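You operate a simulated robot arm through the tools that you are given. There is no shell and no other tool. Be economical: measure what you need, move in short steps, check, and stop when the job is done.

The job below is to be done with a simulated two-armed robot. You get a single attempt, and the scene is never put back.

TASK
Pick up the glue jar marked "GRADE 30" from the top of the window bench with one hand, pass it to the other hand and put it on the green mat of the test bench. Put the yellow lamp on top of the wide grey housing. Take the red wire spool and leave it on the grey stand shelf. Do these in any order. Set down upright: glue jar, yellow lamp.

Only the result counts: the job must be done as asked and must still hold three seconds after the hand-in. Knocking over, shifting, dropping, spilling or breaking anything else fails it.

THE ROBOT
Two 7-joint arms with two-finger parallel grippers on one trunk, on a base that drives. Base frame: it is fixed to the floor where the robot stands at the start and does not move with it; the origin is under the middle of the robot, x ahead of it, y to its left, z up; the surface under the hand at the start is at about z = 0.842. Lengths are in m, angles in rad, forces in N, time in s.
The left shoulder is at the start at [0.07, 0.188, 1.265], the right one opposite. With the tool pointing down near the work surface each hand reaches from about 0.22 to 0.78 m from the robot's upright axis, wherever it stands, measured 20 degrees to its own side. Places, roughly: green mat of the test bench (17x25 cm) [0.62, 1.9, 0.8]; grey stand shelf (63x19 cm) [0.78, -1.28, 0.3]. Payload 3.91 kg a hand.
The TCP of each hand is the grasp point between the finger pads, 0.03 m short of the fingertips. In the tool frame z runs along the fingers and y along their closing line. Largest opening 0.11 m; finger width 0.02, thickness 0.01; the body of the gripper, 0.048 by 0.112 m, starts 0.055 m behind the TCP.
Orientation is that of the tool frame in the base frame, as a unit quaternion [x, y, z, w]. With the fingers straight down and closing along the base's y, the tool's x points along the base's -x, its y along +y and its z along -z.

THE INTERFACE
- The arms move only by the tool nudge_tool. It takes "left_steps", "right_steps" or both (then of equal length, played together; a hand with none holds still); each is a list of rows, each a list of 7 numbers: the shift along the base's x, y, z in units of 300 mm (1.0 is 300 mm), then the turn, a rotation vector about the base's x, y, z in units of 60 degrees (1.0 is 60 degrees), then the gripper command, from -1 (shut) to 1 (fully open), values between in proportion. In form: [[x, y, z, ax, ay, az, claw], ...]. A call has 1 to 12 rows; each row is the pose to reach, as a shift and turn from the pose commanded when the call began. A call with a number of a shift or a turn outside -1 to 1 is refused whole. A row lasts 0.2 s, in which the tool goes at most 0.05 m and 0.15 rad; a call with a longer step from one row to the next is refused whole, and so is a gripper value outside its range. A pose out of reach is approached as far as the arm can. The call stops where the force on the tool passes 40 N (or 10 N more than at its start, if that is more) or the arm is blocked; 0.2 s more then pass. Each finger travels about 0.072 m/s and halts on what it meets, pressing with about 21 N; the grip force reading is that of the motor and also rises with nothing between the fingers. The clock runs only during rows and for 0.2 s after the last one: add rows that repeat a pose to give the fingers time. It gives the time, the measured TCP pose, the force on the tool (base axes), the opening and the grip force at its end, in the units of the frame above (readings bear some noise), with the torque about the TCP (base axes, N m) and any sound that the robot's microphone picked up.
- Cameras (640 x 400 px; columns grow to the right, rows downward): "scene" is now at [0.1202, -0.02, 1.4652]; the picture's right is [-0.27, -0.96, -0.00], its down [-0.78, 0.22, -0.58] and it looks along [0.56, -0.16, -0.81] (base axes); focal length 278 px, centre (320, 200). "left" rides on the left gripper at [0.072, -0.017, -0.103] in its tool frame; the picture's right is [0.23, 0.97, 0.00], its down [-0.76, 0.18, -0.62] and it looks along [-0.61, 0.14, 0.78] (tool axes); focal length 222 px, centre (320, 200). "right" rides on the right gripper at [0.072, 0.017, -0.103] in its tool frame; the picture's right is [-0.23, 0.97, 0.00], its down [-0.76, -0.18, -0.62] and it looks along [-0.61, -0.14, 0.78] (tool axes); focal length 222 px, centre (320, 200). There is no depth. A picture from a camera that has moved, and an enlarged one, comes with that camera's place and axes in the base frame and with its lens.
- snapshot(camera): a new picture of that camera. The clock stands still meanwhile.
- raise_lower(by): slides the trunk up (or, below 0, down) by that many m; the arms and the scene camera ride with it, the base frame stays. It gives what a move gives, with no picture.
- steer(legs): drives the robot by 1 to 6 legs, each [ahead, turn to the left] in m and rad, along the robot's own axes; the way and the turn of a leg run together, so that a leg with both is an arc; at most 1.5 m and 3.142 rad a leg. The arms and the cameras ride along, it lands a little off, and it stops where it bumps. It gives what a move gives.
- head_to(pan, tilt): turns the head with the scene camera to pan (to the left, within 1.501 rad either way) and tilt (down, from -0.506 to 1.204), counted from straight ahead of the robot. It gives what a move gives.
- zoom(camera, box): a new picture of the part [left, top, right, bottom] of that camera's present view, enlarged. The clock stands still meanwhile.
- job_done(): hands the job in; it is judged then, once.

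Work in short steps. Places have to be worked out from the pictures, the camera data and where the tool is seen: move nearer, look again, correct. Check each grasp and each placing, and mend what went wrong. You have 165 turns and 138 pictures in all, those below and enlarged ones among them. Open the grippers and draw the arms clear of the work before you hand the job in, unless the task says otherwise; then end with one line.

The tools are called after "Call:" by a JSON object that holds its "api" and its "payload". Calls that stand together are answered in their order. nudge_tool: Moves the arms, as the interface text tells. Its arguments: {"type":"object","properties":{"left_steps":{"type":"array","items":{"type":"array","items":{"type":"number"}}},"right_steps":{"type":"array","items":{"type":"array","items":{"type":"number"}}}},"required":[]} The other tools are called the same way: raise_lower (by) slides the trunk up or down; steer (legs) drives the base; head_to (pan, tilt) turns the head that bears the scene camera; snapshot (camera) takes a picture; zoom (camera, box) takes an enlarged picture of a part of a camera's view; job_done () hands the job in.

At the start:

```text
time_s: 0.0
left_tcp_pos: [0.487, 0.0325, 1.1149]
left_ee_rot: [0.0, 1.0, -0.001, 0.0]
left_contact_force: [-0.1, 0.2, -0.3]
left_wrist_torque: [0.0, -0.02, 0.02]
left_gripper_width: 0.11
left_grasp_force: 0.1
right_tcp_pos: [0.4403, -0.3728, 1.1247]
right_ee_rot: [0.0, 1.0, 0.001, 0.0]
right_contact_force: [-0.1, 0.1, -0.2]
right_wrist_torque: [0.0, -0.01, 0.03]
right_gripper_width: 0.11
right_grasp_force: 0.0
trunk travel left (down, up): [-0.775, 0.165]
robot x, y, heading: [0.0026, 0.0012, -0.003]
head pan, tilt: [-0.271, 0.951]
```

scene: 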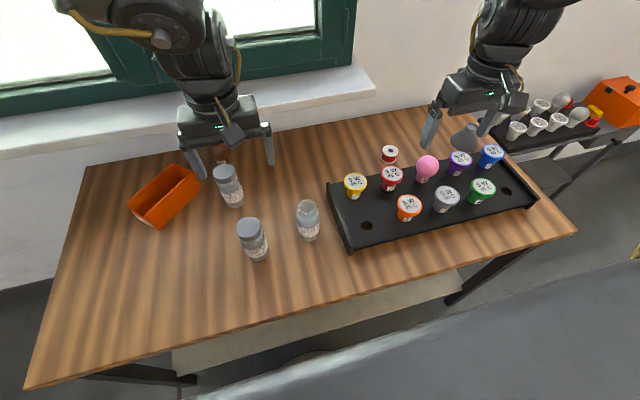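
right: 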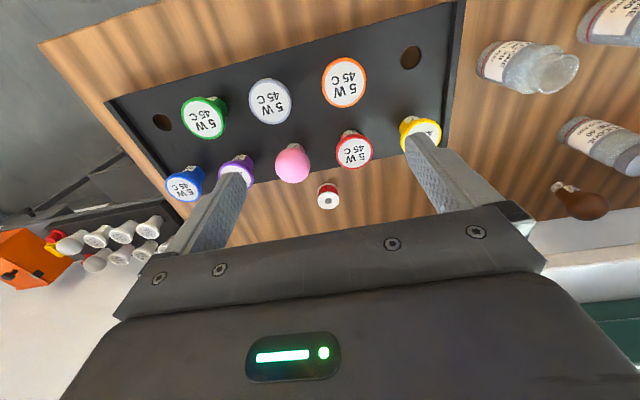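
left: 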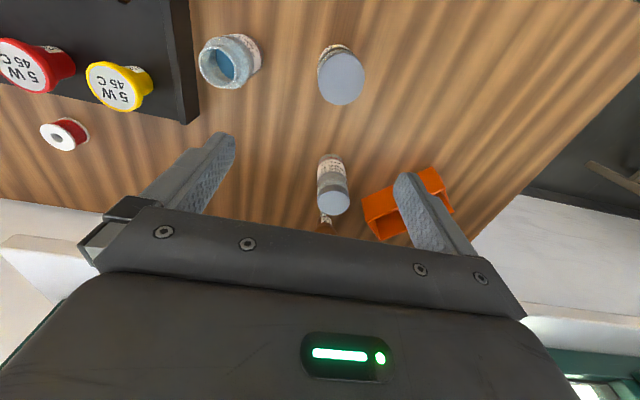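

I start by enlarging the jars and the rack to read the labels.

Call:
{"api": "zoom", "payload": {"camera": "scene", "box": [120, 140, 340, 278]}}

Call:
{"api": "zoom", "payload": {"camera": "scene", "box": [330, 80, 640, 274]}}

Call:
{"api": "head_to", "payload": {"pan": -1.2, "tilt": 0.6}}

Call:
{"api": "snapshot", "payload": {"camera": "scene"}}

Call:
{"api": "head_to", "payload": {"pan": 1.3, "tilt": 0.5}}

Call:
{"api": "snapshot", "payload": {"camera": "scene"}}

```text
2.90 times, centred on (230, 209) of scene
camera zoom: at [0.1202, -0.02, 1.4652], right [-0.27, -0.96, 0.0], down [-0.78, 0.22, -0.58], along [0.56, -0.16, -0.81], focal length 805 px, centre (581, 174)
```

zoom: 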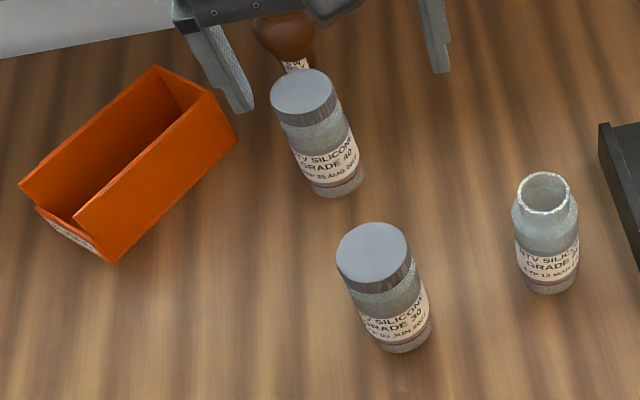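

```text
2.06 times, centred on (485, 177) of scene
camera zoom: at [0.1202, -0.02, 1.4652], right [-0.27, -0.96, 0.0], down [-0.78, 0.22, -0.58], along [0.56, -0.16, -0.81], focal length 573 px, centre (-20, 247)
```

zoom: 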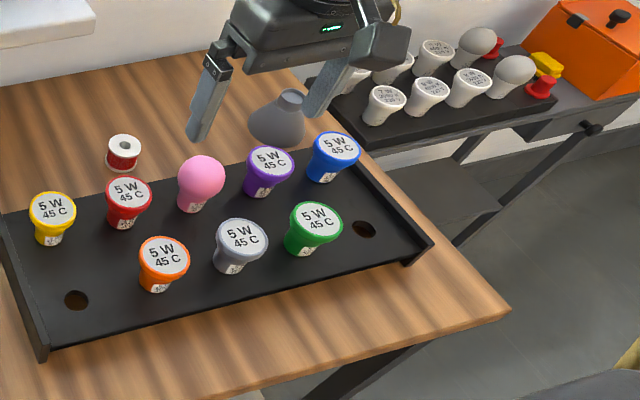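

```text
time_s: 1.2
left_tcp_pos: [0.4869, 0.0323, 1.1151]
left_ee_rot: [0.001, 1.0, 0.001, -0.001]
left_contact_force: [1.1, 0.9, -0.7]
left_wrist_torque: [-0.01, 0.0, 0.0]
left_gripper_width: 0.1103
left_grasp_force: 0.0
right_tcp_pos: [0.439, -0.3725, 1.126]
right_ee_rot: [0.0, 1.0, 0.001, -0.001]
right_contact_force: [-0.5, 0.1, -0.3]
right_wrist_torque: [0.01, -0.03, 0.01]
right_gripper_width: 0.1099
right_grasp_force: 0.0
trunk travel left (down, up): [-0.775, 0.165]
robot x, y, heading: [0.0035, -0.0006, 0.004]
head pan, tilt: [-1.201, 0.6]
```

```text
132 pictures are left
camera scene: at [0.0823, -0.083, 1.4937], right [-0.93, -0.36, 0.0], down [-0.2, 0.53, -0.82], along [0.3, -0.77, -0.57], focal length 278 px, centre (320, 200)
```

scene: 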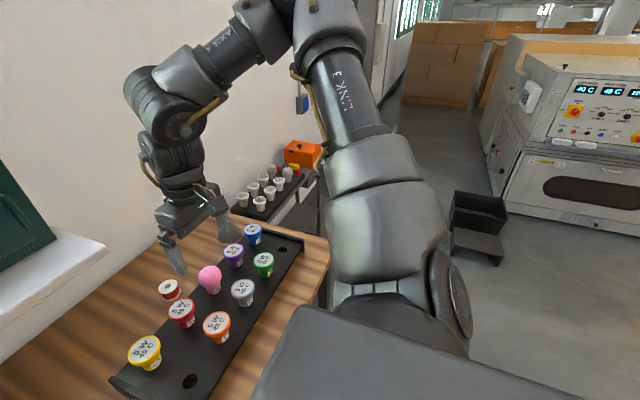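

```text
time_s: 3.5
left_tcp_pos: [0.4871, 0.0325, 1.115]
left_ee_rot: [0.0, 1.0, 0.0, -0.001]
left_contact_force: [0.2, 0.5, -0.2]
left_wrist_torque: [0.01, -0.03, 0.03]
left_gripper_width: 0.1102
left_grasp_force: 0.1
right_tcp_pos: [0.4406, -0.3721, 1.1255]
right_ee_rot: [0.0, 1.0, 0.0, 0.0]
right_contact_force: [-0.2, -0.7, 0.2]
right_wrist_torque: [0.03, 0.03, -0.01]
right_gripper_width: 0.11
right_grasp_force: 0.1
trunk travel left (down, up): [-0.775, 0.165]
robot x, y, heading: [-0.0013, -0.0048, 0.006]
head pan, tilt: [1.3, 0.499]
```

```text
131 pictures are left
camera scene: at [0.0746, 0.087, 1.5029], right [0.96, -0.27, 0.0], down [-0.13, -0.46, -0.88], along [0.23, 0.85, -0.48], focal length 278 px, centre (320, 200)
```

scene: 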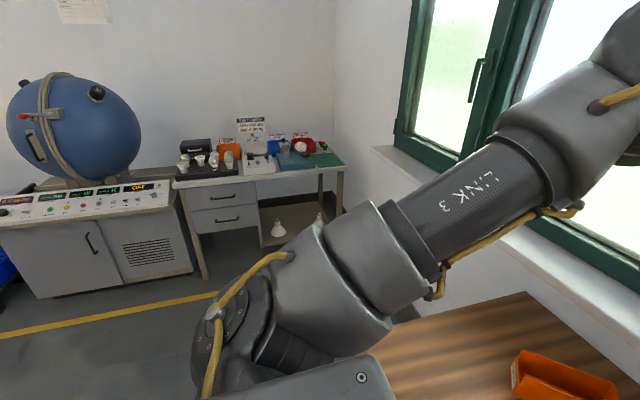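

I enlarge the test bench to look for the green mat and grey housing, and look at the rest of the room to the right.

Call:
{"api": "zoom", "payload": {"camera": "scene", "box": [165, 105, 355, 224]}}

Call:
{"api": "head_to", "payload": {"pan": -0.9, "tilt": 0.5}}

Call:
{"api": "zoom", "payload": {"camera": "scene", "box": [320, 100, 480, 200]}}

Call:
{"api": "snapshot", "payload": {"camera": "scene"}}

```text
3.36 times, centred on (260, 164) of scene
camera zoom: at [0.0746, 0.087, 1.5029], right [0.96, -0.27, 0.0], down [-0.13, -0.46, -0.88], along [0.23, 0.85, -0.48], focal length 934 px, centre (522, 319)
```

zoom: 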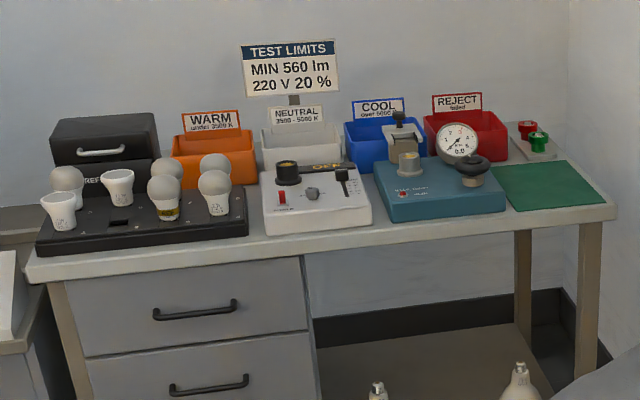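

```text
time_s: 5.6
left_tcp_pos: [0.4867, 0.0318, 1.1153]
left_ee_rot: [0.0, 1.0, 0.0, 0.0]
left_contact_force: [0.4, 0.3, 0.3]
left_wrist_torque: [0.01, -0.02, -0.01]
left_gripper_width: 0.1101
left_grasp_force: 0.1
right_tcp_pos: [0.4393, -0.3712, 1.1266]
right_ee_rot: [0.0, 1.0, 0.002, 0.0]
right_contact_force: [-0.5, -0.3, -0.3]
right_wrist_torque: [0.0, 0.01, 0.0]
right_gripper_width: 0.1097
right_grasp_force: 0.1
trunk travel left (down, up): [-0.775, 0.165]
robot x, y, heading: [-0.0028, -0.0009, 0.006]
head pan, tilt: [-0.901, 0.499]
```

```text
4.00 times, centred on (400, 150) of scene
camera zoom: at [0.1068, -0.0719, 1.5028], right [-0.78, -0.62, 0.0], down [-0.3, 0.38, -0.88], along [0.55, -0.69, -0.48], focal length 1111 px, centre (0, 400)
```

zoom: 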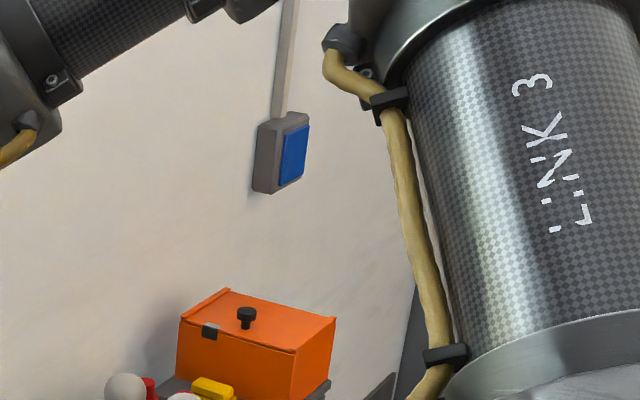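

```text
128 pictures are left
camera scene: at [0.1068, -0.0719, 1.5028], right [-0.78, -0.62, 0.0], down [-0.3, 0.38, -0.88], along [0.55, -0.69, -0.48], focal length 278 px, centre (320, 200)
```

scene: 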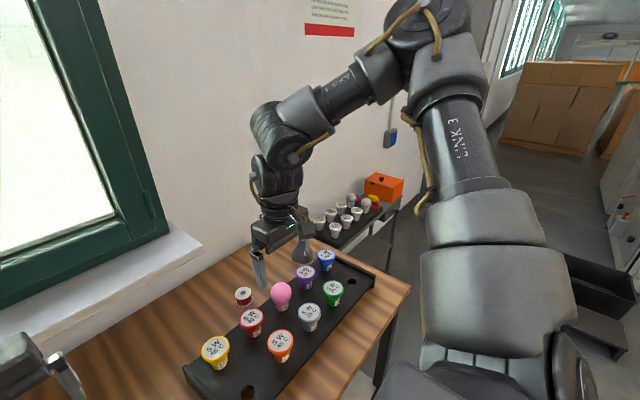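

The grey object behind the rack is hidden by the right hand; I raise and withdraw the right hand, then look at the whole bench.

Call:
{"api": "nudge_tool", "payload": {"right_steps": [[-0.1, -0.1, 0.05, 0, 0, 0, 1], [-0.2, -0.2, 0.1, 0, 0, 0, 1], [-0.3, -0.3, 0.15, 0, 0, 0, 1], [-0.4, -0.4, 0.2, 0, 0, 0, 1], [-0.5, -0.4, 0.3, 0, 0, 0, 1]]}}

Call:
{"api": "head_to", "payload": {"pan": -0.6, "tilt": 0.7}}

Call:
{"api": "snapshot", "payload": {"camera": "scene"}}

```text
time_s: 6.8
left_tcp_pos: [0.4853, 0.0341, 1.1164]
left_ee_rot: [0.001, 1.0, -0.001, 0.0]
left_contact_force: [0.4, -0.3, 0.4]
left_wrist_torque: [-0.01, -0.02, 0.04]
left_gripper_width: 0.11
left_grasp_force: 0.0
right_tcp_pos: [0.2877, -0.4934, 1.2186]
right_ee_rot: [0.0, 1.0, 0.0, 0.001]
right_contact_force: [-0.8, 0.1, -0.5]
right_wrist_torque: [-0.01, -0.06, 0.01]
right_gripper_width: 0.1102
right_grasp_force: 0.1
trunk travel left (down, up): [-0.775, 0.165]
robot x, y, heading: [-0.0018, -0.0011, 0.003]
head pan, tilt: [-0.901, 0.499]
```

```text
time_s: 7.6
left_tcp_pos: [0.4871, 0.0325, 1.1141]
left_ee_rot: [0.0, 1.0, 0.0, 0.0]
left_contact_force: [0.5, -0.3, 0.1]
left_wrist_torque: [-0.02, 0.02, 0.01]
left_gripper_width: 0.11
left_grasp_force: 0.1
right_tcp_pos: [0.2915, -0.4934, 1.2163]
right_ee_rot: [0.0, 1.0, 0.002, 0.001]
right_contact_force: [0.3, 0.1, 0.2]
right_wrist_torque: [0.01, 0.01, -0.01]
right_gripper_width: 0.1098
right_grasp_force: 0.0
trunk travel left (down, up): [-0.775, 0.165]
robot x, y, heading: [0.0015, 0.0019, 0.003]
head pan, tilt: [-0.6, 0.7]
```

```text
127 pictures are left
camera scene: at [0.1209, -0.0486, 1.4851], right [-0.57, -0.82, 0.0], down [-0.53, 0.36, -0.76], along [0.63, -0.43, -0.64], focal length 278 px, centre (320, 200)
```

scene: 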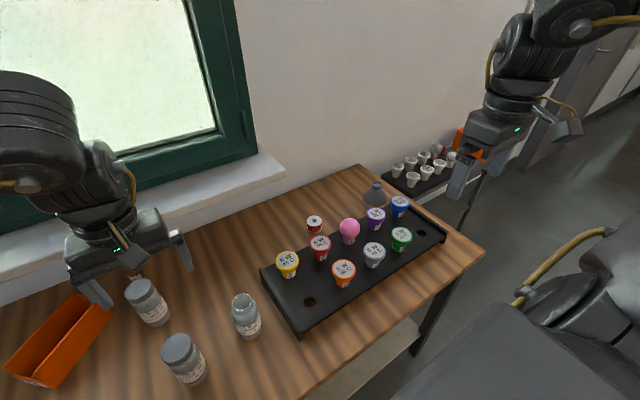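

Zoom on the grey cone.

Call:
{"api": "zoom", "payload": {"camera": "scene", "box": [300, 160, 460, 260]}}

Call:
{"api": "zoom", "payload": {"camera": "scene", "box": [370, 110, 490, 190]}}

Call:
{"api": "head_to", "payload": {"pan": -1.45, "tilt": 0.4}}

Call:
{"api": "snapshot", "payload": {"camera": "scene"}}

```text
4.00 times, centred on (380, 210) of scene
camera zoom: at [0.1209, -0.0486, 1.4851], right [-0.57, -0.82, 0.0], down [-0.53, 0.36, -0.76], along [0.63, -0.43, -0.64], focal length 1111 px, centre (80, 160)
```

zoom: 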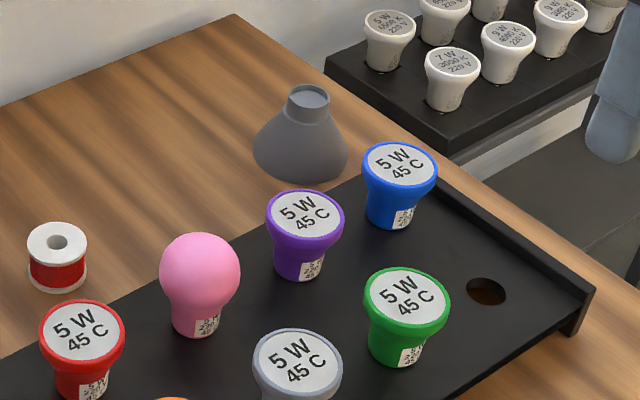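

```text
5.00 times, centred on (430, 150) of scene
camera zoom: at [0.1209, -0.0486, 1.4851], right [-0.57, -0.82, 0.0], down [-0.53, 0.36, -0.76], along [0.63, -0.43, -0.64], focal length 1389 px, centre (-230, 450)
```

zoom: 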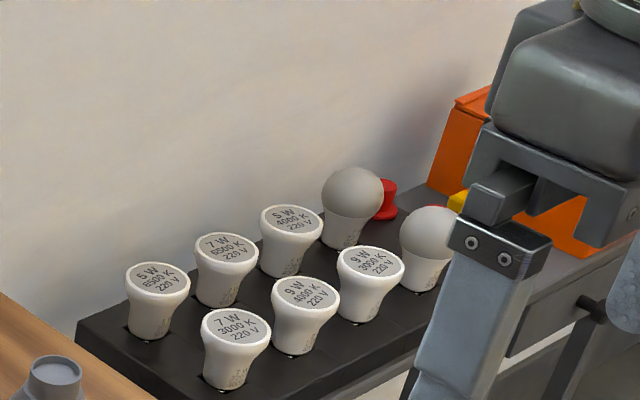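

```text
time_s: 8.7
left_tcp_pos: [0.4871, 0.0325, 1.1148]
left_ee_rot: [0.0, 1.0, 0.0, 0.0]
left_contact_force: [-0.9, -0.2, 0.0]
left_wrist_torque: [-0.01, -0.06, -0.02]
left_gripper_width: 0.11
left_grasp_force: 0.1
right_tcp_pos: [0.2903, -0.4948, 1.2169]
right_ee_rot: [0.0, 1.0, 0.001, 0.001]
right_contact_force: [0.2, 0.4, -0.3]
right_wrist_torque: [-0.01, 0.0, 0.04]
right_gripper_width: 0.1101
right_grasp_force: 0.1
trunk travel left (down, up): [-0.775, 0.165]
robot x, y, heading: [0.0024, 0.0, -0.0]
head pan, tilt: [-1.45, 0.4]
```

```text
124 pictures are left
camera scene: at [0.0616, -0.0926, 1.5119], right [-0.99, -0.12, 0.0], down [-0.05, 0.39, -0.92], along [0.11, -0.91, -0.39], focal length 278 px, centre (320, 200)
```

scene: 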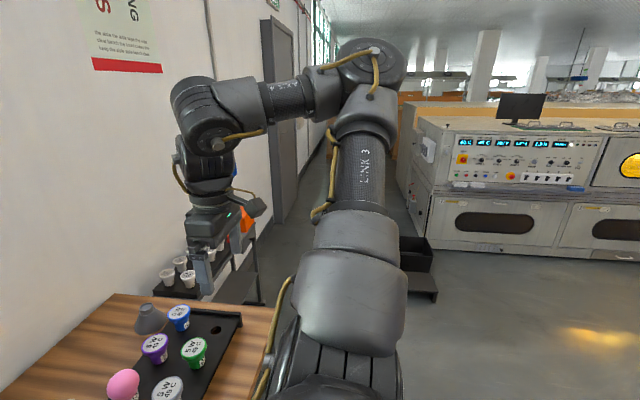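

The grey cone behind the rack with a narrow neck looks like the housing, at about [0.62,-0.61]; the yellow lamp is about [0.50,-0.22]. I bring the right hand above the yellow lamp and look.

Call:
{"api": "nudge_tool", "payload": {"right_steps": [[0.1, 0.12, 0, 0, 0, 0, 1], [0.2, 0.24, 0, 0, 0, 0, 1], [0.3, 0.36, 0, 0, 0, 0, 1], [0.4, 0.48, 0, 0, 0, 0, 1], [0.48, 0.6, 0, 0, 0, 0, 1], [0.5, 0.72, 0, 0, 0, 0, 1], [0.5, 0.84, 0, 0, 0, 0, 1], [0.5, 0.92, -0.1, 0, 0, 0, 1], [0.5, 0.92, -0.2, 0, 0, 0, 1], [0.5, 0.92, -0.3, 0, 0, 0, 1]]}}

Call:
{"api": "head_to", "payload": {"pan": -0.35, "tilt": 0.95}}

Call:
{"api": "snapshot", "payload": {"camera": "right"}}

Call:
{"api": "snapshot", "payload": {"camera": "scene"}}

```text
time_s: 10.9
left_tcp_pos: [0.4863, 0.0318, 1.1157]
left_ee_rot: [0.0, 1.0, 0.0, 0.0]
left_contact_force: [0.1, -0.2, 0.2]
left_wrist_torque: [-0.01, 0.03, -0.03]
left_gripper_width: 0.1102
left_grasp_force: 0.0
right_tcp_pos: [0.4476, -0.2363, 1.1859]
right_ee_rot: [0.001, 1.0, 0.0, 0.0]
right_contact_force: [0.6, 0.2, -0.2]
right_wrist_torque: [-0.01, -0.01, 0.01]
right_gripper_width: 0.1101
right_grasp_force: 0.1
right hand out of reach, approached as far as the arm can: row 8, 9, 10
trunk travel left (down, up): [-0.775, 0.165]
robot x, y, heading: [-0.0023, 0.0015, -0.0]
head pan, tilt: [-1.45, 0.4]
```

```text
time_s: 12.3
left_tcp_pos: [0.4872, 0.0335, 1.1149]
left_ee_rot: [0.0, 1.0, 0.0, 0.0]
left_contact_force: [0.4, -0.5, -0.6]
left_wrist_torque: [0.01, -0.01, 0.02]
left_gripper_width: 0.1098
left_grasp_force: 0.0
right_tcp_pos: [0.4482, -0.2376, 1.186]
right_ee_rot: [0.0, 1.0, 0.001, 0.001]
right_contact_force: [0.3, 0.0, -0.1]
right_wrist_torque: [-0.02, 0.02, -0.02]
right_gripper_width: 0.1103
right_grasp_force: 0.0
trunk travel left (down, up): [-0.775, 0.165]
robot x, y, heading: [0.005, 0.0003, -0.002]
head pan, tilt: [-0.351, 0.949]
```

```text
123 pictures are left
camera right: at [0.3756, -0.2211, 1.2887], right [0.23, 0.97, 0.0], down [0.76, -0.18, 0.62], along [0.61, -0.14, -0.78], focal length 222 px, centre (320, 200)
```

right: 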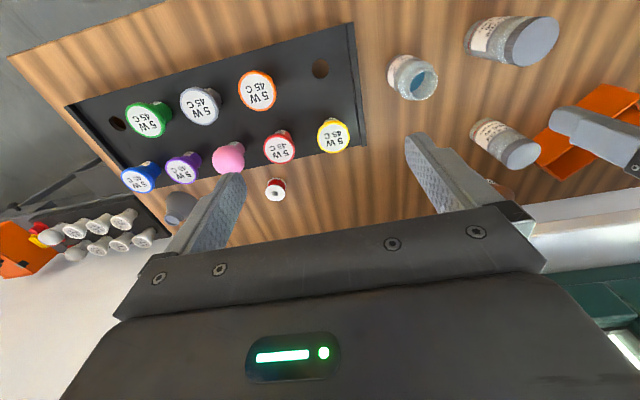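

```text
122 pictures are left
camera scene: at [0.1187, -0.0257, 1.4653], right [-0.34, -0.94, 0.0], down [-0.76, 0.28, -0.58], along [0.55, -0.2, -0.81], focal length 278 px, centre (320, 200)
```

scene: 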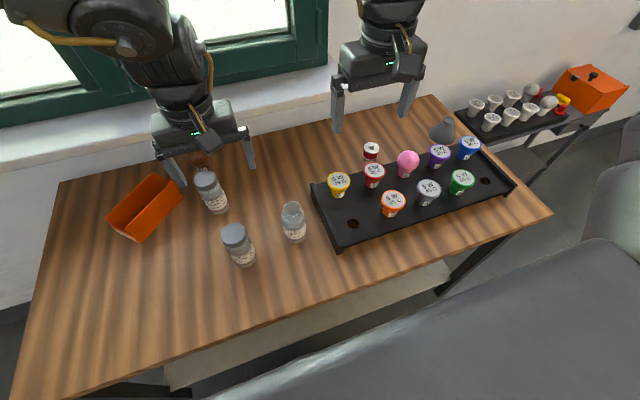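

The yellow lamp triangulates to about [0.54,-0.23], with the height uncertain. I lower the right hand in place for a closer look.

Call:
{"api": "nudge_tool", "payload": {"right_steps": [[0.02, 0, -0.16, 0, 0, 0, 1], [0.05, 0, -0.32, 0, 0, 0, 1], [0.1, 0, -0.45, 0, 0, 0, 1]]}}

Call:
{"api": "snapshot", "payload": {"camera": "right"}}

Call:
{"api": "snapshot", "payload": {"camera": "scene"}}

```text
time_s: 13.1
left_tcp_pos: [0.488, 0.0338, 1.1142]
left_ee_rot: [0.0, 1.0, 0.001, 0.0]
left_contact_force: [0.8, -0.3, -0.4]
left_wrist_torque: [-0.01, 0.03, -0.03]
left_gripper_width: 0.11
left_grasp_force: 0.0
right_tcp_pos: [0.4786, -0.237, 1.0525]
right_ee_rot: [0.0, 1.0, 0.0, 0.001]
right_contact_force: [-0.6, 0.3, -0.1]
right_wrist_torque: [-0.02, 0.03, 0.02]
right_gripper_width: 0.1101
right_grasp_force: 0.1
right hand out of reach, approached as far as the arm can: row 1
trunk travel left (down, up): [-0.775, 0.165]
robot x, y, heading: [0.0004, 0.0036, 0.003]
head pan, tilt: [-0.351, 0.949]
```

```text
121 pictures are left
camera right: at [0.4059, -0.2214, 1.1567], right [0.23, 0.97, 0.0], down [0.76, -0.18, 0.62], along [0.61, -0.14, -0.78], focal length 222 px, centre (320, 200)
```

right: 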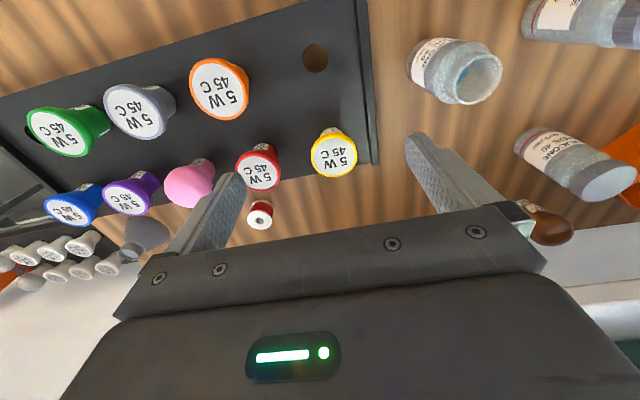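

```text
120 pictures are left
camera scene: at [0.1185, -0.0242, 1.4654], right [-0.34, -0.94, 0.0], down [-0.76, 0.28, -0.58], along [0.55, -0.2, -0.81], focal length 278 px, centre (320, 200)
```

scene: 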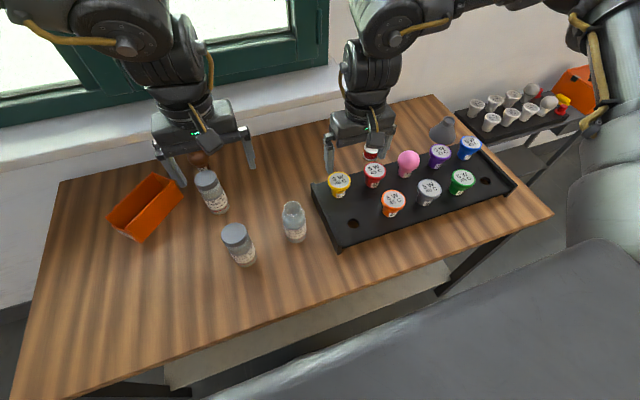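

Lamp face at about [0.521,-0.231,0.935]. I zoom for its shape, and check spacing to the red neighbour before going down.

Call:
{"api": "zoom", "payload": {"camera": "scene", "box": [310, 130, 406, 190]}}

Call:
{"api": "nudge_tool", "payload": {"right_steps": [[0.07, 0.01, -0.05, 0, 0, 0, 0.6], [0.142, 0.02, -0.1, 0, 0, 0, 0.5], [0.142, 0.02, -0.15, 0, 0, 0, 0.5]]}}

Call:
{"api": "snapshot", "payload": {"camera": "right"}}

Call:
{"api": "zoom", "payload": {"camera": "scene", "box": [290, 110, 450, 210]}}

```text
6.67 times, centred on (358, 160) of scene
camera zoom: at [0.1185, -0.0242, 1.4654], right [-0.34, -0.94, 0.0], down [-0.76, 0.28, -0.58], along [0.55, -0.2, -0.81], focal length 1852 px, centre (67, 467)
```

zoom: 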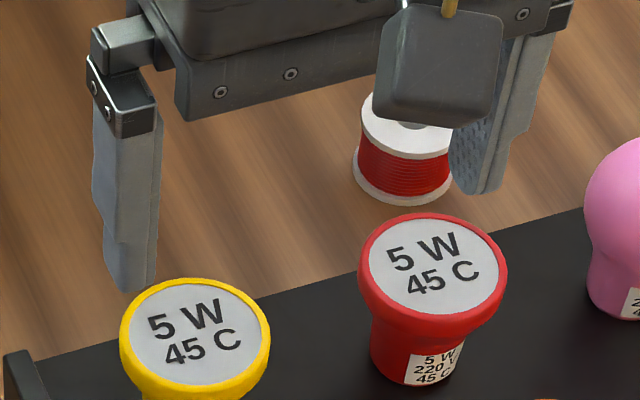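

```text
time_s: 13.9
left_tcp_pos: [0.4872, 0.0322, 1.1151]
left_ee_rot: [0.0, 1.0, 0.001, 0.0]
left_contact_force: [0.1, 0.6, 0.5]
left_wrist_torque: [0.01, -0.03, 0.0]
left_gripper_width: 0.11
left_grasp_force: 0.0
right_tcp_pos: [0.5032, -0.2619, 1.03]
right_ee_rot: [0.0, 1.0, 0.001, 0.001]
right_contact_force: [-0.1, 0.2, 0.0]
right_wrist_torque: [0.04, 0.01, 0.01]
right_gripper_width: 0.0824
right_grasp_force: 0.1
right hand out of reach, approached as far as the arm can: row 1, 2, 3
trunk travel left (down, up): [-0.775, 0.165]
robot x, y, heading: [-0.0019, -0.0016, 0.003]
head pan, tilt: [-0.351, 0.949]
```

```text
118 pictures are left
camera right: at [0.4311, -0.2454, 1.133], right [0.23, 0.97, 0.0], down [0.76, -0.18, 0.62], along [0.61, -0.14, -0.78], focal length 222 px, centre (320, 200)
```

right: 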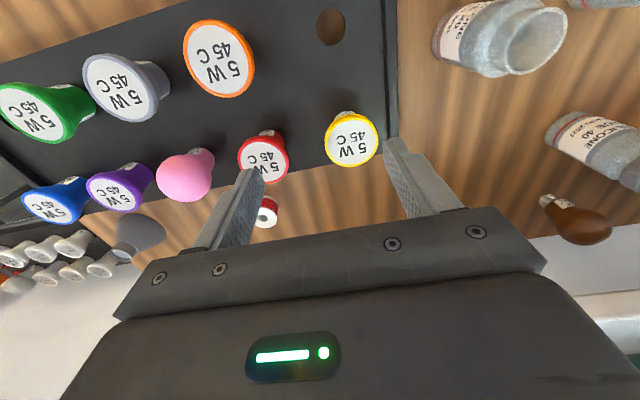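

```text
4.00 times, centred on (370, 160) of scene
camera zoom: at [0.1184, -0.026, 1.4654], right [-0.34, -0.94, 0.0], down [-0.76, 0.28, -0.58], along [0.55, -0.2, -0.81], focal length 1111 px, centre (120, 360)
```

zoom: 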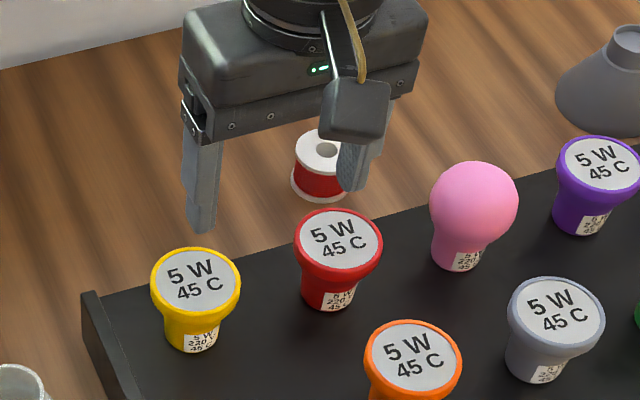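

The right hand reports out of reach near y=-0.23, perhaps because the arms crowd each other. I shift the left hand away and command the right one again.

Call:
{"api": "nudge_tool", "payload": {"left_steps": [[0, 0.15, 0, 0, 0, 0, 1], [0, 0.3, 0, 0, 0, 0, 1], [-0.1, 0.45, 0, 0, 0, 0, 1], [-0.2, 0.55, 0, 0, 0, 0, 1]]}}

Call:
{"api": "nudge_tool", "payload": {"right_steps": [[0.03, 0.05, 0, 0, 0, 0, 0.5], [0.06, 0.1, 0, 0, 0, 0, 0.5], [0.06, 0.1, -0.05, 0, 0, 0, 0.5]]}}

```text
refused: row 3 steps farther than a row can; nothing moved
```

```text
time_s: 14.7
left_tcp_pos: [0.4867, 0.0324, 1.1152]
left_ee_rot: [0.0, 1.0, 0.0, 0.001]
left_contact_force: [-0.3, 0.5, 0.6]
left_wrist_torque: [0.0, 0.02, -0.02]
left_gripper_width: 0.1101
left_grasp_force: 0.0
right_tcp_pos: [0.504, -0.2598, 1.033]
right_ee_rot: [0.0, 1.0, 0.002, 0.0]
right_contact_force: [0.0, 0.0, 0.2]
right_wrist_torque: [0.0, -0.02, -0.02]
right_gripper_width: 0.0826
right_grasp_force: 0.1
right hand out of reach, approached as far as the arm can: row 1, 2, 3
trunk travel left (down, up): [-0.775, 0.165]
robot x, y, heading: [0.0002, -0.0016, -0.0]
head pan, tilt: [-0.351, 0.949]
```

Still limited; likely a wrist joint limit. I try yawing the tool slightly left (+z) while moving, and clear the left arm in smaller steps.

Call:
{"api": "nudge_tool", "payload": {"left_steps": [[0, 0.15, 0, 0, 0, 0, 1], [0, 0.3, 0, 0, 0, 0, 1], [-0.08, 0.42, 0, 0, 0, 0, 1], [-0.16, 0.5, 0, 0, 0, 0, 1], [-0.16, 0.5, 0, 0, 0, 0, 1], [-0.16, 0.5, 0, 0, 0, 0, 1]], "right_steps": [[0, 0, 0, 0, 0, 0.14, 0.5], [0, 0, 0, 0, 0, 0.28, 0.5], [0, 0.05, 0, 0, 0, 0.28, 0.5], [0.06, 0.1, 0, 0, 0, 0.28, 0.5], [0.06, 0.1, -0.05, 0, 0, 0.28, 0.5], [0.06, 0.1, -0.05, 0, 0, 0.28, 0.5]]}}

```text
time_s: 16.1
left_tcp_pos: [0.4385, 0.1813, 1.1164]
left_ee_rot: [0.001, 1.0, 0.0, 0.0]
left_contact_force: [-0.1, 0.4, 0.1]
left_wrist_torque: [-0.04, -0.01, -0.01]
left_gripper_width: 0.11
left_grasp_force: 0.2
right_tcp_pos: [0.5024, -0.2587, 1.0359]
right_ee_rot: [-0.146, 0.989, 0.002, 0.001]
right_contact_force: [-0.3, -0.4, 0.8]
right_wrist_torque: [0.01, 0.0, -0.01]
right_gripper_width: 0.0826
right_grasp_force: 0.1
right hand out of reach, approached as far as the arm can: row 3, 4, 5, 6
trunk travel left (down, up): [-0.775, 0.165]
robot x, y, heading: [0.0013, -0.0001, -0.004]
head pan, tilt: [-0.351, 0.949]
```

Yaw isn't the limit; the position is. I raise the trunk to change arm geometry, then try to move down/inward.

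Call:
{"api": "raise_lower", "payload": {"by": 0.15}}

Call:
{"api": "nudge_tool", "payload": {"right_steps": [[0, 0.0, -0.15, 0, 0, 0, 0.5], [0, 0, -0.3, 0, 0, -0.14, 0.5], [0.0, 0, -0.45, 0, 0, -0.28, 0.5], [0.06, 0.1, -0.5, 0, 0, -0.28, 0.5], [0.06, 0.1, -0.5, 0, 0, -0.28, 0.5]]}}

```text
time_s: 17.8
left_tcp_pos: [0.4391, 0.1811, 1.2656]
left_ee_rot: [-0.001, 1.0, 0.0, 0.0]
left_contact_force: [0.5, -0.3, 0.7]
left_wrist_torque: [0.03, -0.01, 0.01]
left_gripper_width: 0.1099
left_grasp_force: 0.1
right_tcp_pos: [0.5026, -0.2579, 1.1853]
right_ee_rot: [-0.146, 0.989, 0.001, 0.0]
right_contact_force: [-0.8, -0.4, -0.3]
right_wrist_torque: [0.0, -0.01, -0.01]
right_gripper_width: 0.0824
right_grasp_force: 0.1
trunk travel left (down, up): [-0.925, 0.015]
robot x, y, heading: [0.0001, -0.002, 0.001]
head pan, tilt: [-0.351, 0.949]
```

```text
time_s: 19.0
left_tcp_pos: [0.4389, 0.1813, 1.2649]
left_ee_rot: [0.0, 1.0, 0.0, 0.0]
left_contact_force: [0.0, 0.4, 0.1]
left_wrist_torque: [0.01, -0.04, 0.0]
left_gripper_width: 0.1102
left_grasp_force: 0.0
right_tcp_pos: [0.4792, -0.2954, 1.1096]
right_ee_rot: [0.0, 1.0, 0.001, 0.001]
right_contact_force: [-0.8, 0.0, 0.2]
right_wrist_torque: [0.01, -0.05, -0.02]
right_gripper_width: 0.0825
right_grasp_force: 0.1
right hand out of reach, approached as far as the arm can: row 1, 2, 3, 4, 5
trunk travel left (down, up): [-0.925, 0.015]
robot x, y, heading: [-0.0005, -0.0024, -0.004]
head pan, tilt: [-0.351, 0.949]
```

It is stuck in a local arm posture. I move the hand out and back toward its starting zone first, then come in from there.

Call:
{"api": "nudge_tool", "payload": {"right_steps": [[-0.1, -0.1, 0, 0, 0, 0, 0.5], [-0.2, -0.2, 0, 0, 0, 0, 0.5], [-0.3, -0.3, 0, 0, 0, 0, 0.5], [-0.4, -0.4, -0.05, 0, 0, 0, 0.5], [-0.4, -0.4, -0.15, 0, 0, 0, 0.5], [-0.4, -0.3, -0.2, 0, 0, 0, 0.5], [-0.3, -0.2, -0.2, 0, 0, 0, 0.5], [-0.2, -0.1, -0.2, 0, 0, 0, 0.5], [-0.1, 0.0, -0.2, 0, 0, 0, 0.5], [0.0, 0.1, -0.2, 0, 0, 0, 0.5], [0.1, 0.2, -0.2, 0, 0, 0, 0.5], [0.14, 0.215, -0.2, 0, 0, 0, 0.5]]}}

Call:
{"api": "snapshot", "payload": {"camera": "scene"}}

```text
time_s: 21.6
left_tcp_pos: [0.4387, 0.181, 1.2659]
left_ee_rot: [-0.001, 1.0, -0.001, 0.0]
left_contact_force: [0.3, -0.1, 0.2]
left_wrist_torque: [0.01, -0.01, -0.02]
left_gripper_width: 0.1101
left_grasp_force: 0.1
right_tcp_pos: [0.4816, -0.2934, 1.1135]
right_ee_rot: [0.0, 1.0, 0.002, 0.0]
right_contact_force: [0.2, 0.3, -0.1]
right_wrist_torque: [-0.01, 0.01, 0.0]
right_gripper_width: 0.0827
right_grasp_force: 0.0
right hand out of reach, approached as far as the arm can: row 8, 9, 10, 11, 12
trunk travel left (down, up): [-0.925, 0.015]
robot x, y, heading: [0.0006, 0.0027, -0.005]
head pan, tilt: [-0.351, 0.949]
```

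```text
116 pictures are left
camera scene: at [0.1184, -0.0259, 1.6153], right [-0.34, -0.94, 0.0], down [-0.76, 0.28, -0.58], along [0.55, -0.2, -0.81], focal length 278 px, centre (320, 200)
```

scene: 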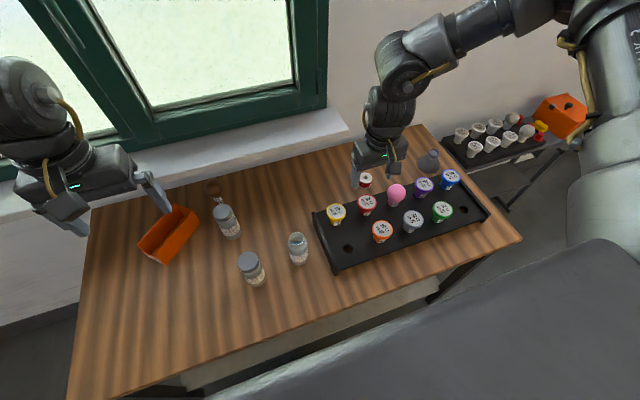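

Right hand works best further to its own side, so I turn the base left by 0.3 rad to place the lamp there, with hands high.

Call:
{"api": "steer", "payload": {"legs": [[0, 0.3]]}}

Call:
{"api": "snapshot", "payload": {"camera": "right"}}

```text
time_s: 23.0
left_tcp_pos: [0.3652, 0.3041, 1.2657]
left_ee_rot: [-0.151, 0.988, 0.001, 0.0]
left_contact_force: [-0.1, 0.3, -0.4]
left_wrist_torque: [0.0, -0.01, -0.02]
left_gripper_width: 0.1098
left_grasp_force: 0.1
right_tcp_pos: [0.547, -0.1379, 1.1122]
right_ee_rot: [-0.151, 0.989, 0.002, 0.0]
right_contact_force: [-0.7, -1.1, 0.4]
right_wrist_torque: [-0.03, -0.01, -0.01]
right_gripper_width: 0.0826
right_grasp_force: 0.1
trunk travel left (down, up): [-0.925, 0.015]
robot x, y, heading: [0.003, -0.0027, 0.303]
head pan, tilt: [-0.351, 0.949]
```

```text
115 pictures are left
camera right: at [0.474, -0.1453, 1.2158], right [-0.07, 1.0, 0.0], down [0.78, 0.05, 0.62], along [0.62, 0.05, -0.78], focal length 222 px, centre (320, 200)
```

right: 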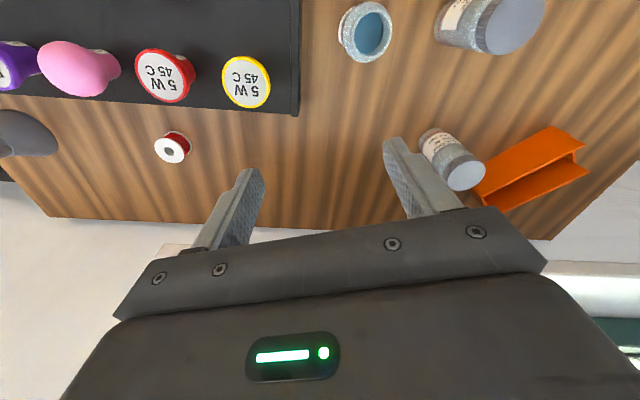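

With the base turned, the lamp now works out at about [0.526,-0.226] and red at y≈-0.314. I move above it, un-yaw the tool and descend to 1.03.

Call:
{"api": "nudge_tool", "payload": {"right_steps": [[0, -0.1, 0, 0, 0, -0.1, 0.5], [-0.03, -0.2, -0.05, 0, 0, -0.2, 0.5], [-0.07, -0.293, -0.12, 0, 0, -0.286, 0.5], [-0.07, -0.293, -0.27, 0, 0, -0.286, 0.5], [-0.07, -0.293, -0.27, 0, 0, -0.286, 0.5]]}}

Call:
{"api": "snapshot", "payload": {"camera": "right"}}

Call:
{"api": "snapshot", "payload": {"camera": "scene"}}

```text
time_s: 24.2
left_tcp_pos: [0.3655, 0.3049, 1.2665]
left_ee_rot: [-0.151, 0.989, 0.0, 0.0]
left_contact_force: [-1.2, 0.4, -0.1]
left_wrist_torque: [-0.01, 0.01, -0.04]
left_gripper_width: 0.1103
left_grasp_force: 0.0
right_tcp_pos: [0.526, -0.2294, 1.0372]
right_ee_rot: [-0.002, 1.0, 0.002, 0.0]
right_contact_force: [-0.3, -0.2, -0.8]
right_wrist_torque: [0.0, 0.01, 0.02]
right_gripper_width: 0.0826
right_grasp_force: 0.1
right hand out of reach, approached as far as the arm can: row 4, 5
trunk travel left (down, up): [-0.925, 0.015]
robot x, y, heading: [0.0022, -0.0019, 0.303]
head pan, tilt: [-0.351, 0.949]
```

```text
114 pictures are left
camera right: at [0.4534, -0.2146, 1.141], right [0.22, 0.97, 0.01], down [0.76, -0.18, 0.62], along [0.61, -0.14, -0.78], focal length 222 px, centre (320, 200)
```

right: 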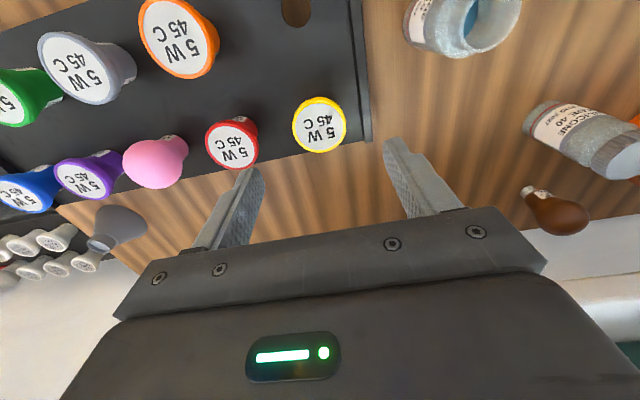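

```text
113 pictures are left
camera scene: at [0.1207, 0.0117, 1.6153], right [-0.05, -1.0, 0.0], down [-0.81, 0.04, -0.58], along [0.58, -0.03, -0.81], focal length 278 px, centre (320, 200)
```

scene: 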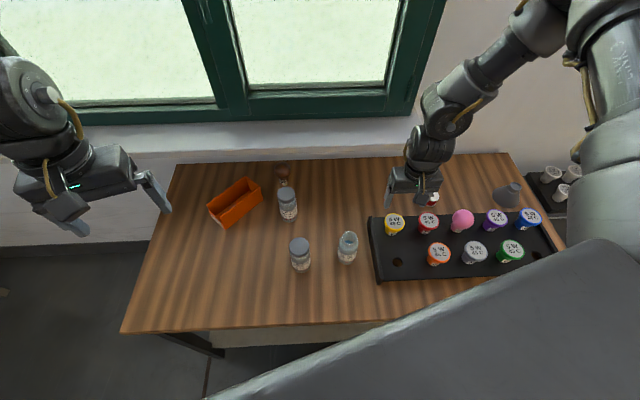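

Lamp centre confirmed near [0.527,-0.231]. I test whether the arm can go further down here.

Call:
{"api": "nudge_tool", "payload": {"right_steps": [[0, 0, -0.1, 0, 0, 0, 0.5], [0, 0, -0.15, 0, 0, 0, 0.5]]}}

```text
time_s: 24.8
left_tcp_pos: [0.3652, 0.3049, 1.2661]
left_ee_rot: [-0.15, 0.989, 0.0, -0.001]
left_contact_force: [0.3, -0.5, 0.4]
left_wrist_torque: [-0.01, 0.0, -0.02]
left_gripper_width: 0.11
left_grasp_force: 0.0
right_tcp_pos: [0.5195, -0.2398, 1.0323]
right_ee_rot: [-0.002, 1.0, 0.002, 0.001]
right_contact_force: [0.0, -0.3, 0.0]
right_wrist_torque: [-0.04, 0.0, 0.02]
right_gripper_width: 0.0824
right_grasp_force: 0.1
right hand out of reach, approached as far as the arm can: row 1, 2
trunk travel left (down, up): [-0.925, 0.015]
robot x, y, heading: [-0.0024, -0.0007, 0.302]
head pan, tilt: [-0.351, 0.949]
```

The arm posture seems folded badly from the early retreat. I extend the arm outward to the right (over the rack, high) to reset the elbow, then come back.

Call:
{"api": "nudge_tool", "payload": {"right_steps": [[0.0, -0.1, 0.1, 0, 0, 0, 0.5], [0.05, -0.22, 0.15, 0, 0, 0, 0.5], [0.1, -0.35, 0.15, 0, 0, 0, 0.5], [0.15, -0.48, 0.15, 0, 0, 0, 0.5], [0.2, -0.61, 0.15, 0, 0, 0, 0.5], [0.25, -0.74, 0.15, 0, 0, 0, 0.5], [0.25, -0.86, 0.15, 0, 0, 0, 0.5], [0.25, -0.98, 0.15, 0, 0, 0, 0.5]]}}

Call:
{"api": "snapshot", "payload": {"camera": "scene"}}

```text
time_s: 26.6
left_tcp_pos: [0.3639, 0.302, 1.2651]
left_ee_rot: [-0.151, 0.989, 0.002, -0.001]
left_contact_force: [0.2, 0.4, 0.8]
left_wrist_torque: [0.01, 0.03, -0.05]
left_gripper_width: 0.1099
left_grasp_force: 0.0
right_tcp_pos: [0.5983, -0.5356, 1.077]
right_ee_rot: [-0.001, 1.0, 0.003, 0.001]
right_contact_force: [-1.1, -0.7, 0.2]
right_wrist_torque: [0.0, 0.02, 0.01]
right_gripper_width: 0.0825
right_grasp_force: 0.1
trunk travel left (down, up): [-0.925, 0.015]
robot x, y, heading: [0.0012, 0.0009, 0.303]
head pan, tilt: [-0.351, 0.949]
```

```text
112 pictures are left
camera scene: at [0.1199, 0.0086, 1.6154], right [-0.05, -1.0, 0.0], down [-0.81, 0.04, -0.58], along [0.58, -0.03, -0.81], focal length 278 px, centre (320, 200)
```

scene: 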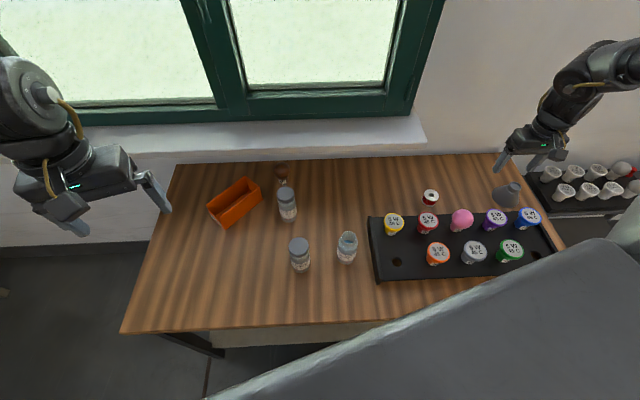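

The arm reaches outward fine. While here I look at the grey housing with the right camera.

Call:
{"api": "snapshot", "payload": {"camera": "right"}}

Call:
{"api": "zoom", "payload": {"camera": "scene", "box": [380, 160, 572, 280]}}

```text
111 pictures are left
camera right: at [0.5258, -0.5202, 1.1792], right [0.23, 0.97, 0.01], down [0.76, -0.18, 0.62], along [0.61, -0.14, -0.78], focal length 222 px, centre (320, 200)
```

right: 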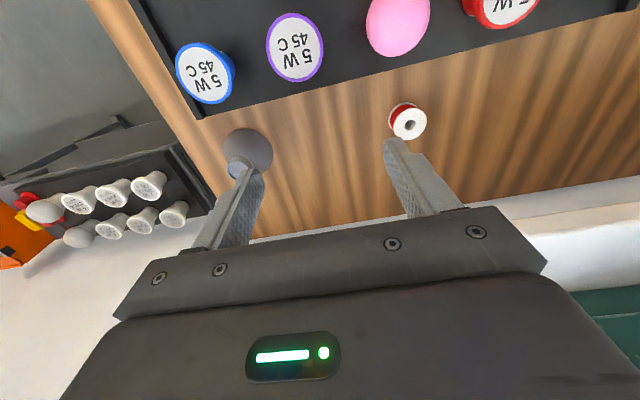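

```text
3.33 times, centred on (476, 220) of scene
camera zoom: at [0.1199, 0.0086, 1.6154], right [-0.05, -1.0, 0.0], down [-0.81, 0.04, -0.58], along [0.58, -0.03, -0.81], focal length 926 px, centre (-200, 133)
```

zoom: 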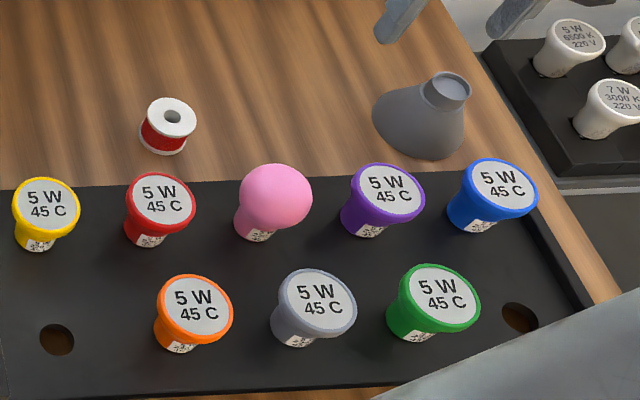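

The housing is a cone with a recessed neck on top. I turn the base 0.3 more to the left to give the right arm its own-side posture over the yellow lamp.

Call:
{"api": "steer", "payload": {"legs": [[0, 0.3]]}}

```text
time_s: 27.9
left_tcp_pos: [0.2611, 0.3959, 1.2657]
left_ee_rot: [-0.294, 0.956, 0.001, 0.0]
left_contact_force: [-0.2, 0.6, -0.8]
left_wrist_torque: [0.0, 0.0, 0.02]
left_gripper_width: 0.1102
left_grasp_force: 0.1
right_tcp_pos: [0.7292, -0.3365, 1.0743]
right_ee_rot: [-0.147, 0.989, 0.004, 0.0]
right_contact_force: [0.6, 0.4, -0.6]
right_wrist_torque: [0.03, -0.03, 0.01]
right_gripper_width: 0.0824
right_grasp_force: 0.1
trunk travel left (down, up): [-0.925, 0.015]
robot x, y, heading: [0.0, 0.0027, 0.597]
head pan, tilt: [-0.351, 0.949]
```

Now to above the lamp: shift (-0.204,+0.105), yaw back, then descend.

Call:
{"api": "nudge_tool", "payload": {"right_steps": [[-0.12, 0.06, 0, 0, 0, -0.1, 0.5], [-0.24, 0.12, 0, 0, 0, -0.2, 0.5], [-0.36, 0.18, 0, 0, 0, -0.28, 0.5], [-0.48, 0.24, 0, 0, 0, -0.28, 0.5], [-0.6, 0.3, -0.02, 0, 0, -0.28, 0.5], [-0.68, 0.35, -0.08, 0, 0, -0.28, 0.5], [-0.68, 0.35, -0.2, 0, 0, -0.28, 0.5], [-0.68, 0.35, -0.25, 0, 0, -0.28, 0.5]]}}

Call:
{"api": "snapshot", "payload": {"camera": "right"}}

```text
time_s: 29.8
left_tcp_pos: [0.2606, 0.3963, 1.266]
left_ee_rot: [-0.295, 0.956, 0.001, 0.0]
left_contact_force: [-0.3, 0.0, -0.3]
left_wrist_torque: [0.01, 0.02, -0.02]
left_gripper_width: 0.1099
left_grasp_force: 0.0
right_tcp_pos: [0.5236, -0.2317, 1.0015]
right_ee_rot: [-0.001, 1.0, 0.001, 0.001]
right_contact_force: [-0.1, 0.4, 0.0]
right_wrist_torque: [0.0, -0.01, -0.01]
right_gripper_width: 0.0822
right_grasp_force: 0.0
trunk travel left (down, up): [-0.925, 0.015]
robot x, y, heading: [0.0011, -0.0021, 0.596]
head pan, tilt: [-0.351, 0.949]
```

```text
109 pictures are left
camera right: at [0.4506, -0.2169, 1.1045], right [0.22, 0.97, 0.0], down [0.76, -0.18, 0.62], along [0.61, -0.14, -0.78], focal length 222 px, centre (320, 200)
```

right: 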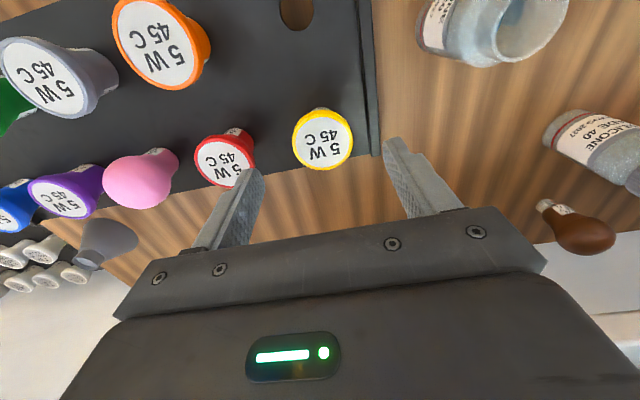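

Cross-checking with the scene views puts the lamp face at about [0.537,-0.233,0.90]. I centre over it and descend to 0.93 first, then look.

Call:
{"api": "nudge_tool", "payload": {"right_steps": [[0.045, -0.005, -0.06, 0, 0, 0, 0.5], [0.045, -0.005, -0.16, 0, 0, 0, 0.5], [0.045, -0.005, -0.24, 0, 0, 0, 0.5]]}}

Call:
{"api": "snapshot", "payload": {"camera": "right"}}

Call:
{"api": "zoom", "payload": {"camera": "scene", "box": [320, 140, 640, 340]}}

```text
time_s: 30.6
left_tcp_pos: [0.2606, 0.3955, 1.2673]
left_ee_rot: [-0.295, 0.956, 0.001, 0.0]
left_contact_force: [0.4, -0.2, -0.2]
left_wrist_torque: [0.02, -0.02, -0.02]
left_gripper_width: 0.11
left_grasp_force: 0.0
right_tcp_pos: [0.5402, -0.2419, 0.9826]
right_ee_rot: [-0.003, 1.0, 0.003, 0.001]
right_contact_force: [-1.2, -0.2, -0.3]
right_wrist_torque: [0.02, 0.0, -0.02]
right_gripper_width: 0.0824
right_grasp_force: 0.0
right hand out of reach, approached as far as the arm can: row 2, 3
trunk travel left (down, up): [-0.925, 0.015]
robot x, y, heading: [0.002, 0.0016, 0.594]
head pan, tilt: [-0.351, 0.949]
```

```text
108 pictures are left
camera right: at [0.4671, -0.2274, 1.0856], right [0.22, 0.97, 0.01], down [0.76, -0.18, 0.62], along [0.61, -0.13, -0.78], focal length 222 px, centre (320, 200)
```

right: 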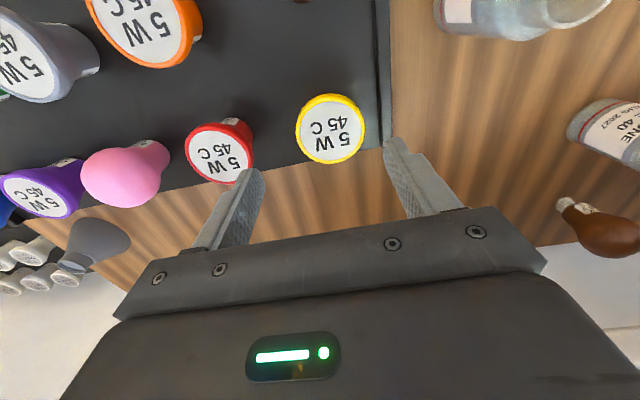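

```text
2.00 times, centred on (480, 240) of scene
camera zoom: at [0.1108, 0.0431, 1.6155], right [0.24, -0.97, 0.0], down [-0.79, -0.2, -0.58], along [0.57, 0.14, -0.81], focal length 556 px, centre (0, 120)
```

zoom: 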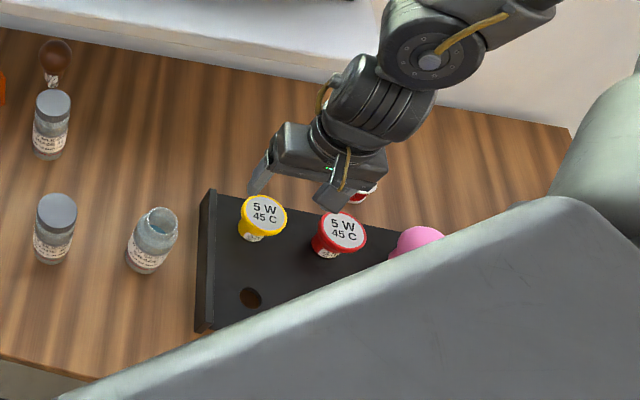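

The limit depends on height below the shoulder, and I made it worse by raising the trunk. I lift the hand 0.2 m and then lower the trunk 0.2 m.

Call:
{"api": "nudge_tool", "payload": {"right_steps": [[0, 0, 0.16, 0, 0, 0, 0.5], [0, 0, 0.32, 0, 0, 0, 0.5], [0, 0, 0.48, 0, 0, 0, 0.5], [0, 0.0, 0.64, 0, 0, 0, 0.5], [0, 0.03, 0.7, 0, 0, 0, 0.5]]}}

Call:
{"api": "raise_lower", "payload": {"by": -0.2}}

Call:
{"api": "snapshot", "payload": {"camera": "right"}}

```text
time_s: 31.8
left_tcp_pos: [0.2595, 0.3968, 1.2654]
left_ee_rot: [-0.295, 0.956, 0.0, -0.001]
left_contact_force: [0.4, -0.3, -0.3]
left_wrist_torque: [0.04, 0.01, -0.01]
left_gripper_width: 0.11
left_grasp_force: 0.0
right_tcp_pos: [0.5381, -0.2303, 1.1927]
right_ee_rot: [-0.002, 1.0, 0.002, 0.001]
right_contact_force: [-0.5, 0.2, 0.2]
right_wrist_torque: [-0.01, -0.04, -0.04]
right_gripper_width: 0.0825
right_grasp_force: 0.1
trunk travel left (down, up): [-0.925, 0.015]
robot x, y, heading: [-0.0005, -0.0007, 0.599]
head pan, tilt: [-0.351, 0.949]
```

```text
time_s: 33.9
left_tcp_pos: [0.2597, 0.3973, 1.0657]
left_ee_rot: [-0.296, 0.955, 0.001, 0.0]
left_contact_force: [0.2, -0.1, 0.3]
left_wrist_torque: [0.0, 0.02, 0.03]
left_gripper_width: 0.11
left_grasp_force: 0.1
right_tcp_pos: [0.5399, -0.231, 0.9911]
right_ee_rot: [-0.002, 1.0, 0.002, 0.0]
right_contact_force: [-0.1, -1.2, 0.0]
right_wrist_torque: [-0.01, 0.0, -0.01]
right_gripper_width: 0.0826
right_grasp_force: 0.1
trunk travel left (down, up): [-0.725, 0.215]
robot x, y, heading: [-0.0015, -0.0007, 0.597]
head pan, tilt: [-0.351, 0.949]
```

```text
106 pictures are left
camera right: at [0.4683, -0.2157, 1.0945], right [0.22, 0.97, 0.0], down [0.76, -0.18, 0.62], along [0.61, -0.14, -0.78], focal length 222 px, centre (320, 200)
```

right: 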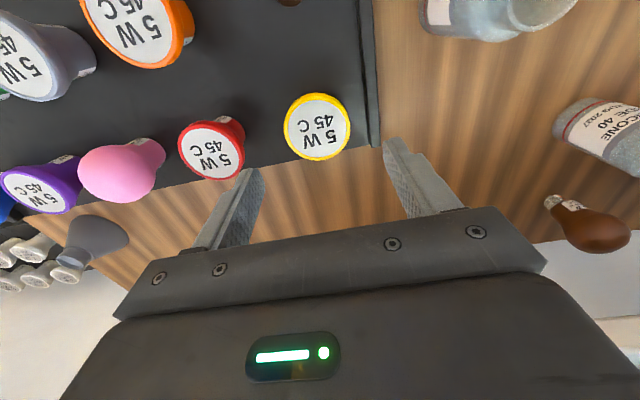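

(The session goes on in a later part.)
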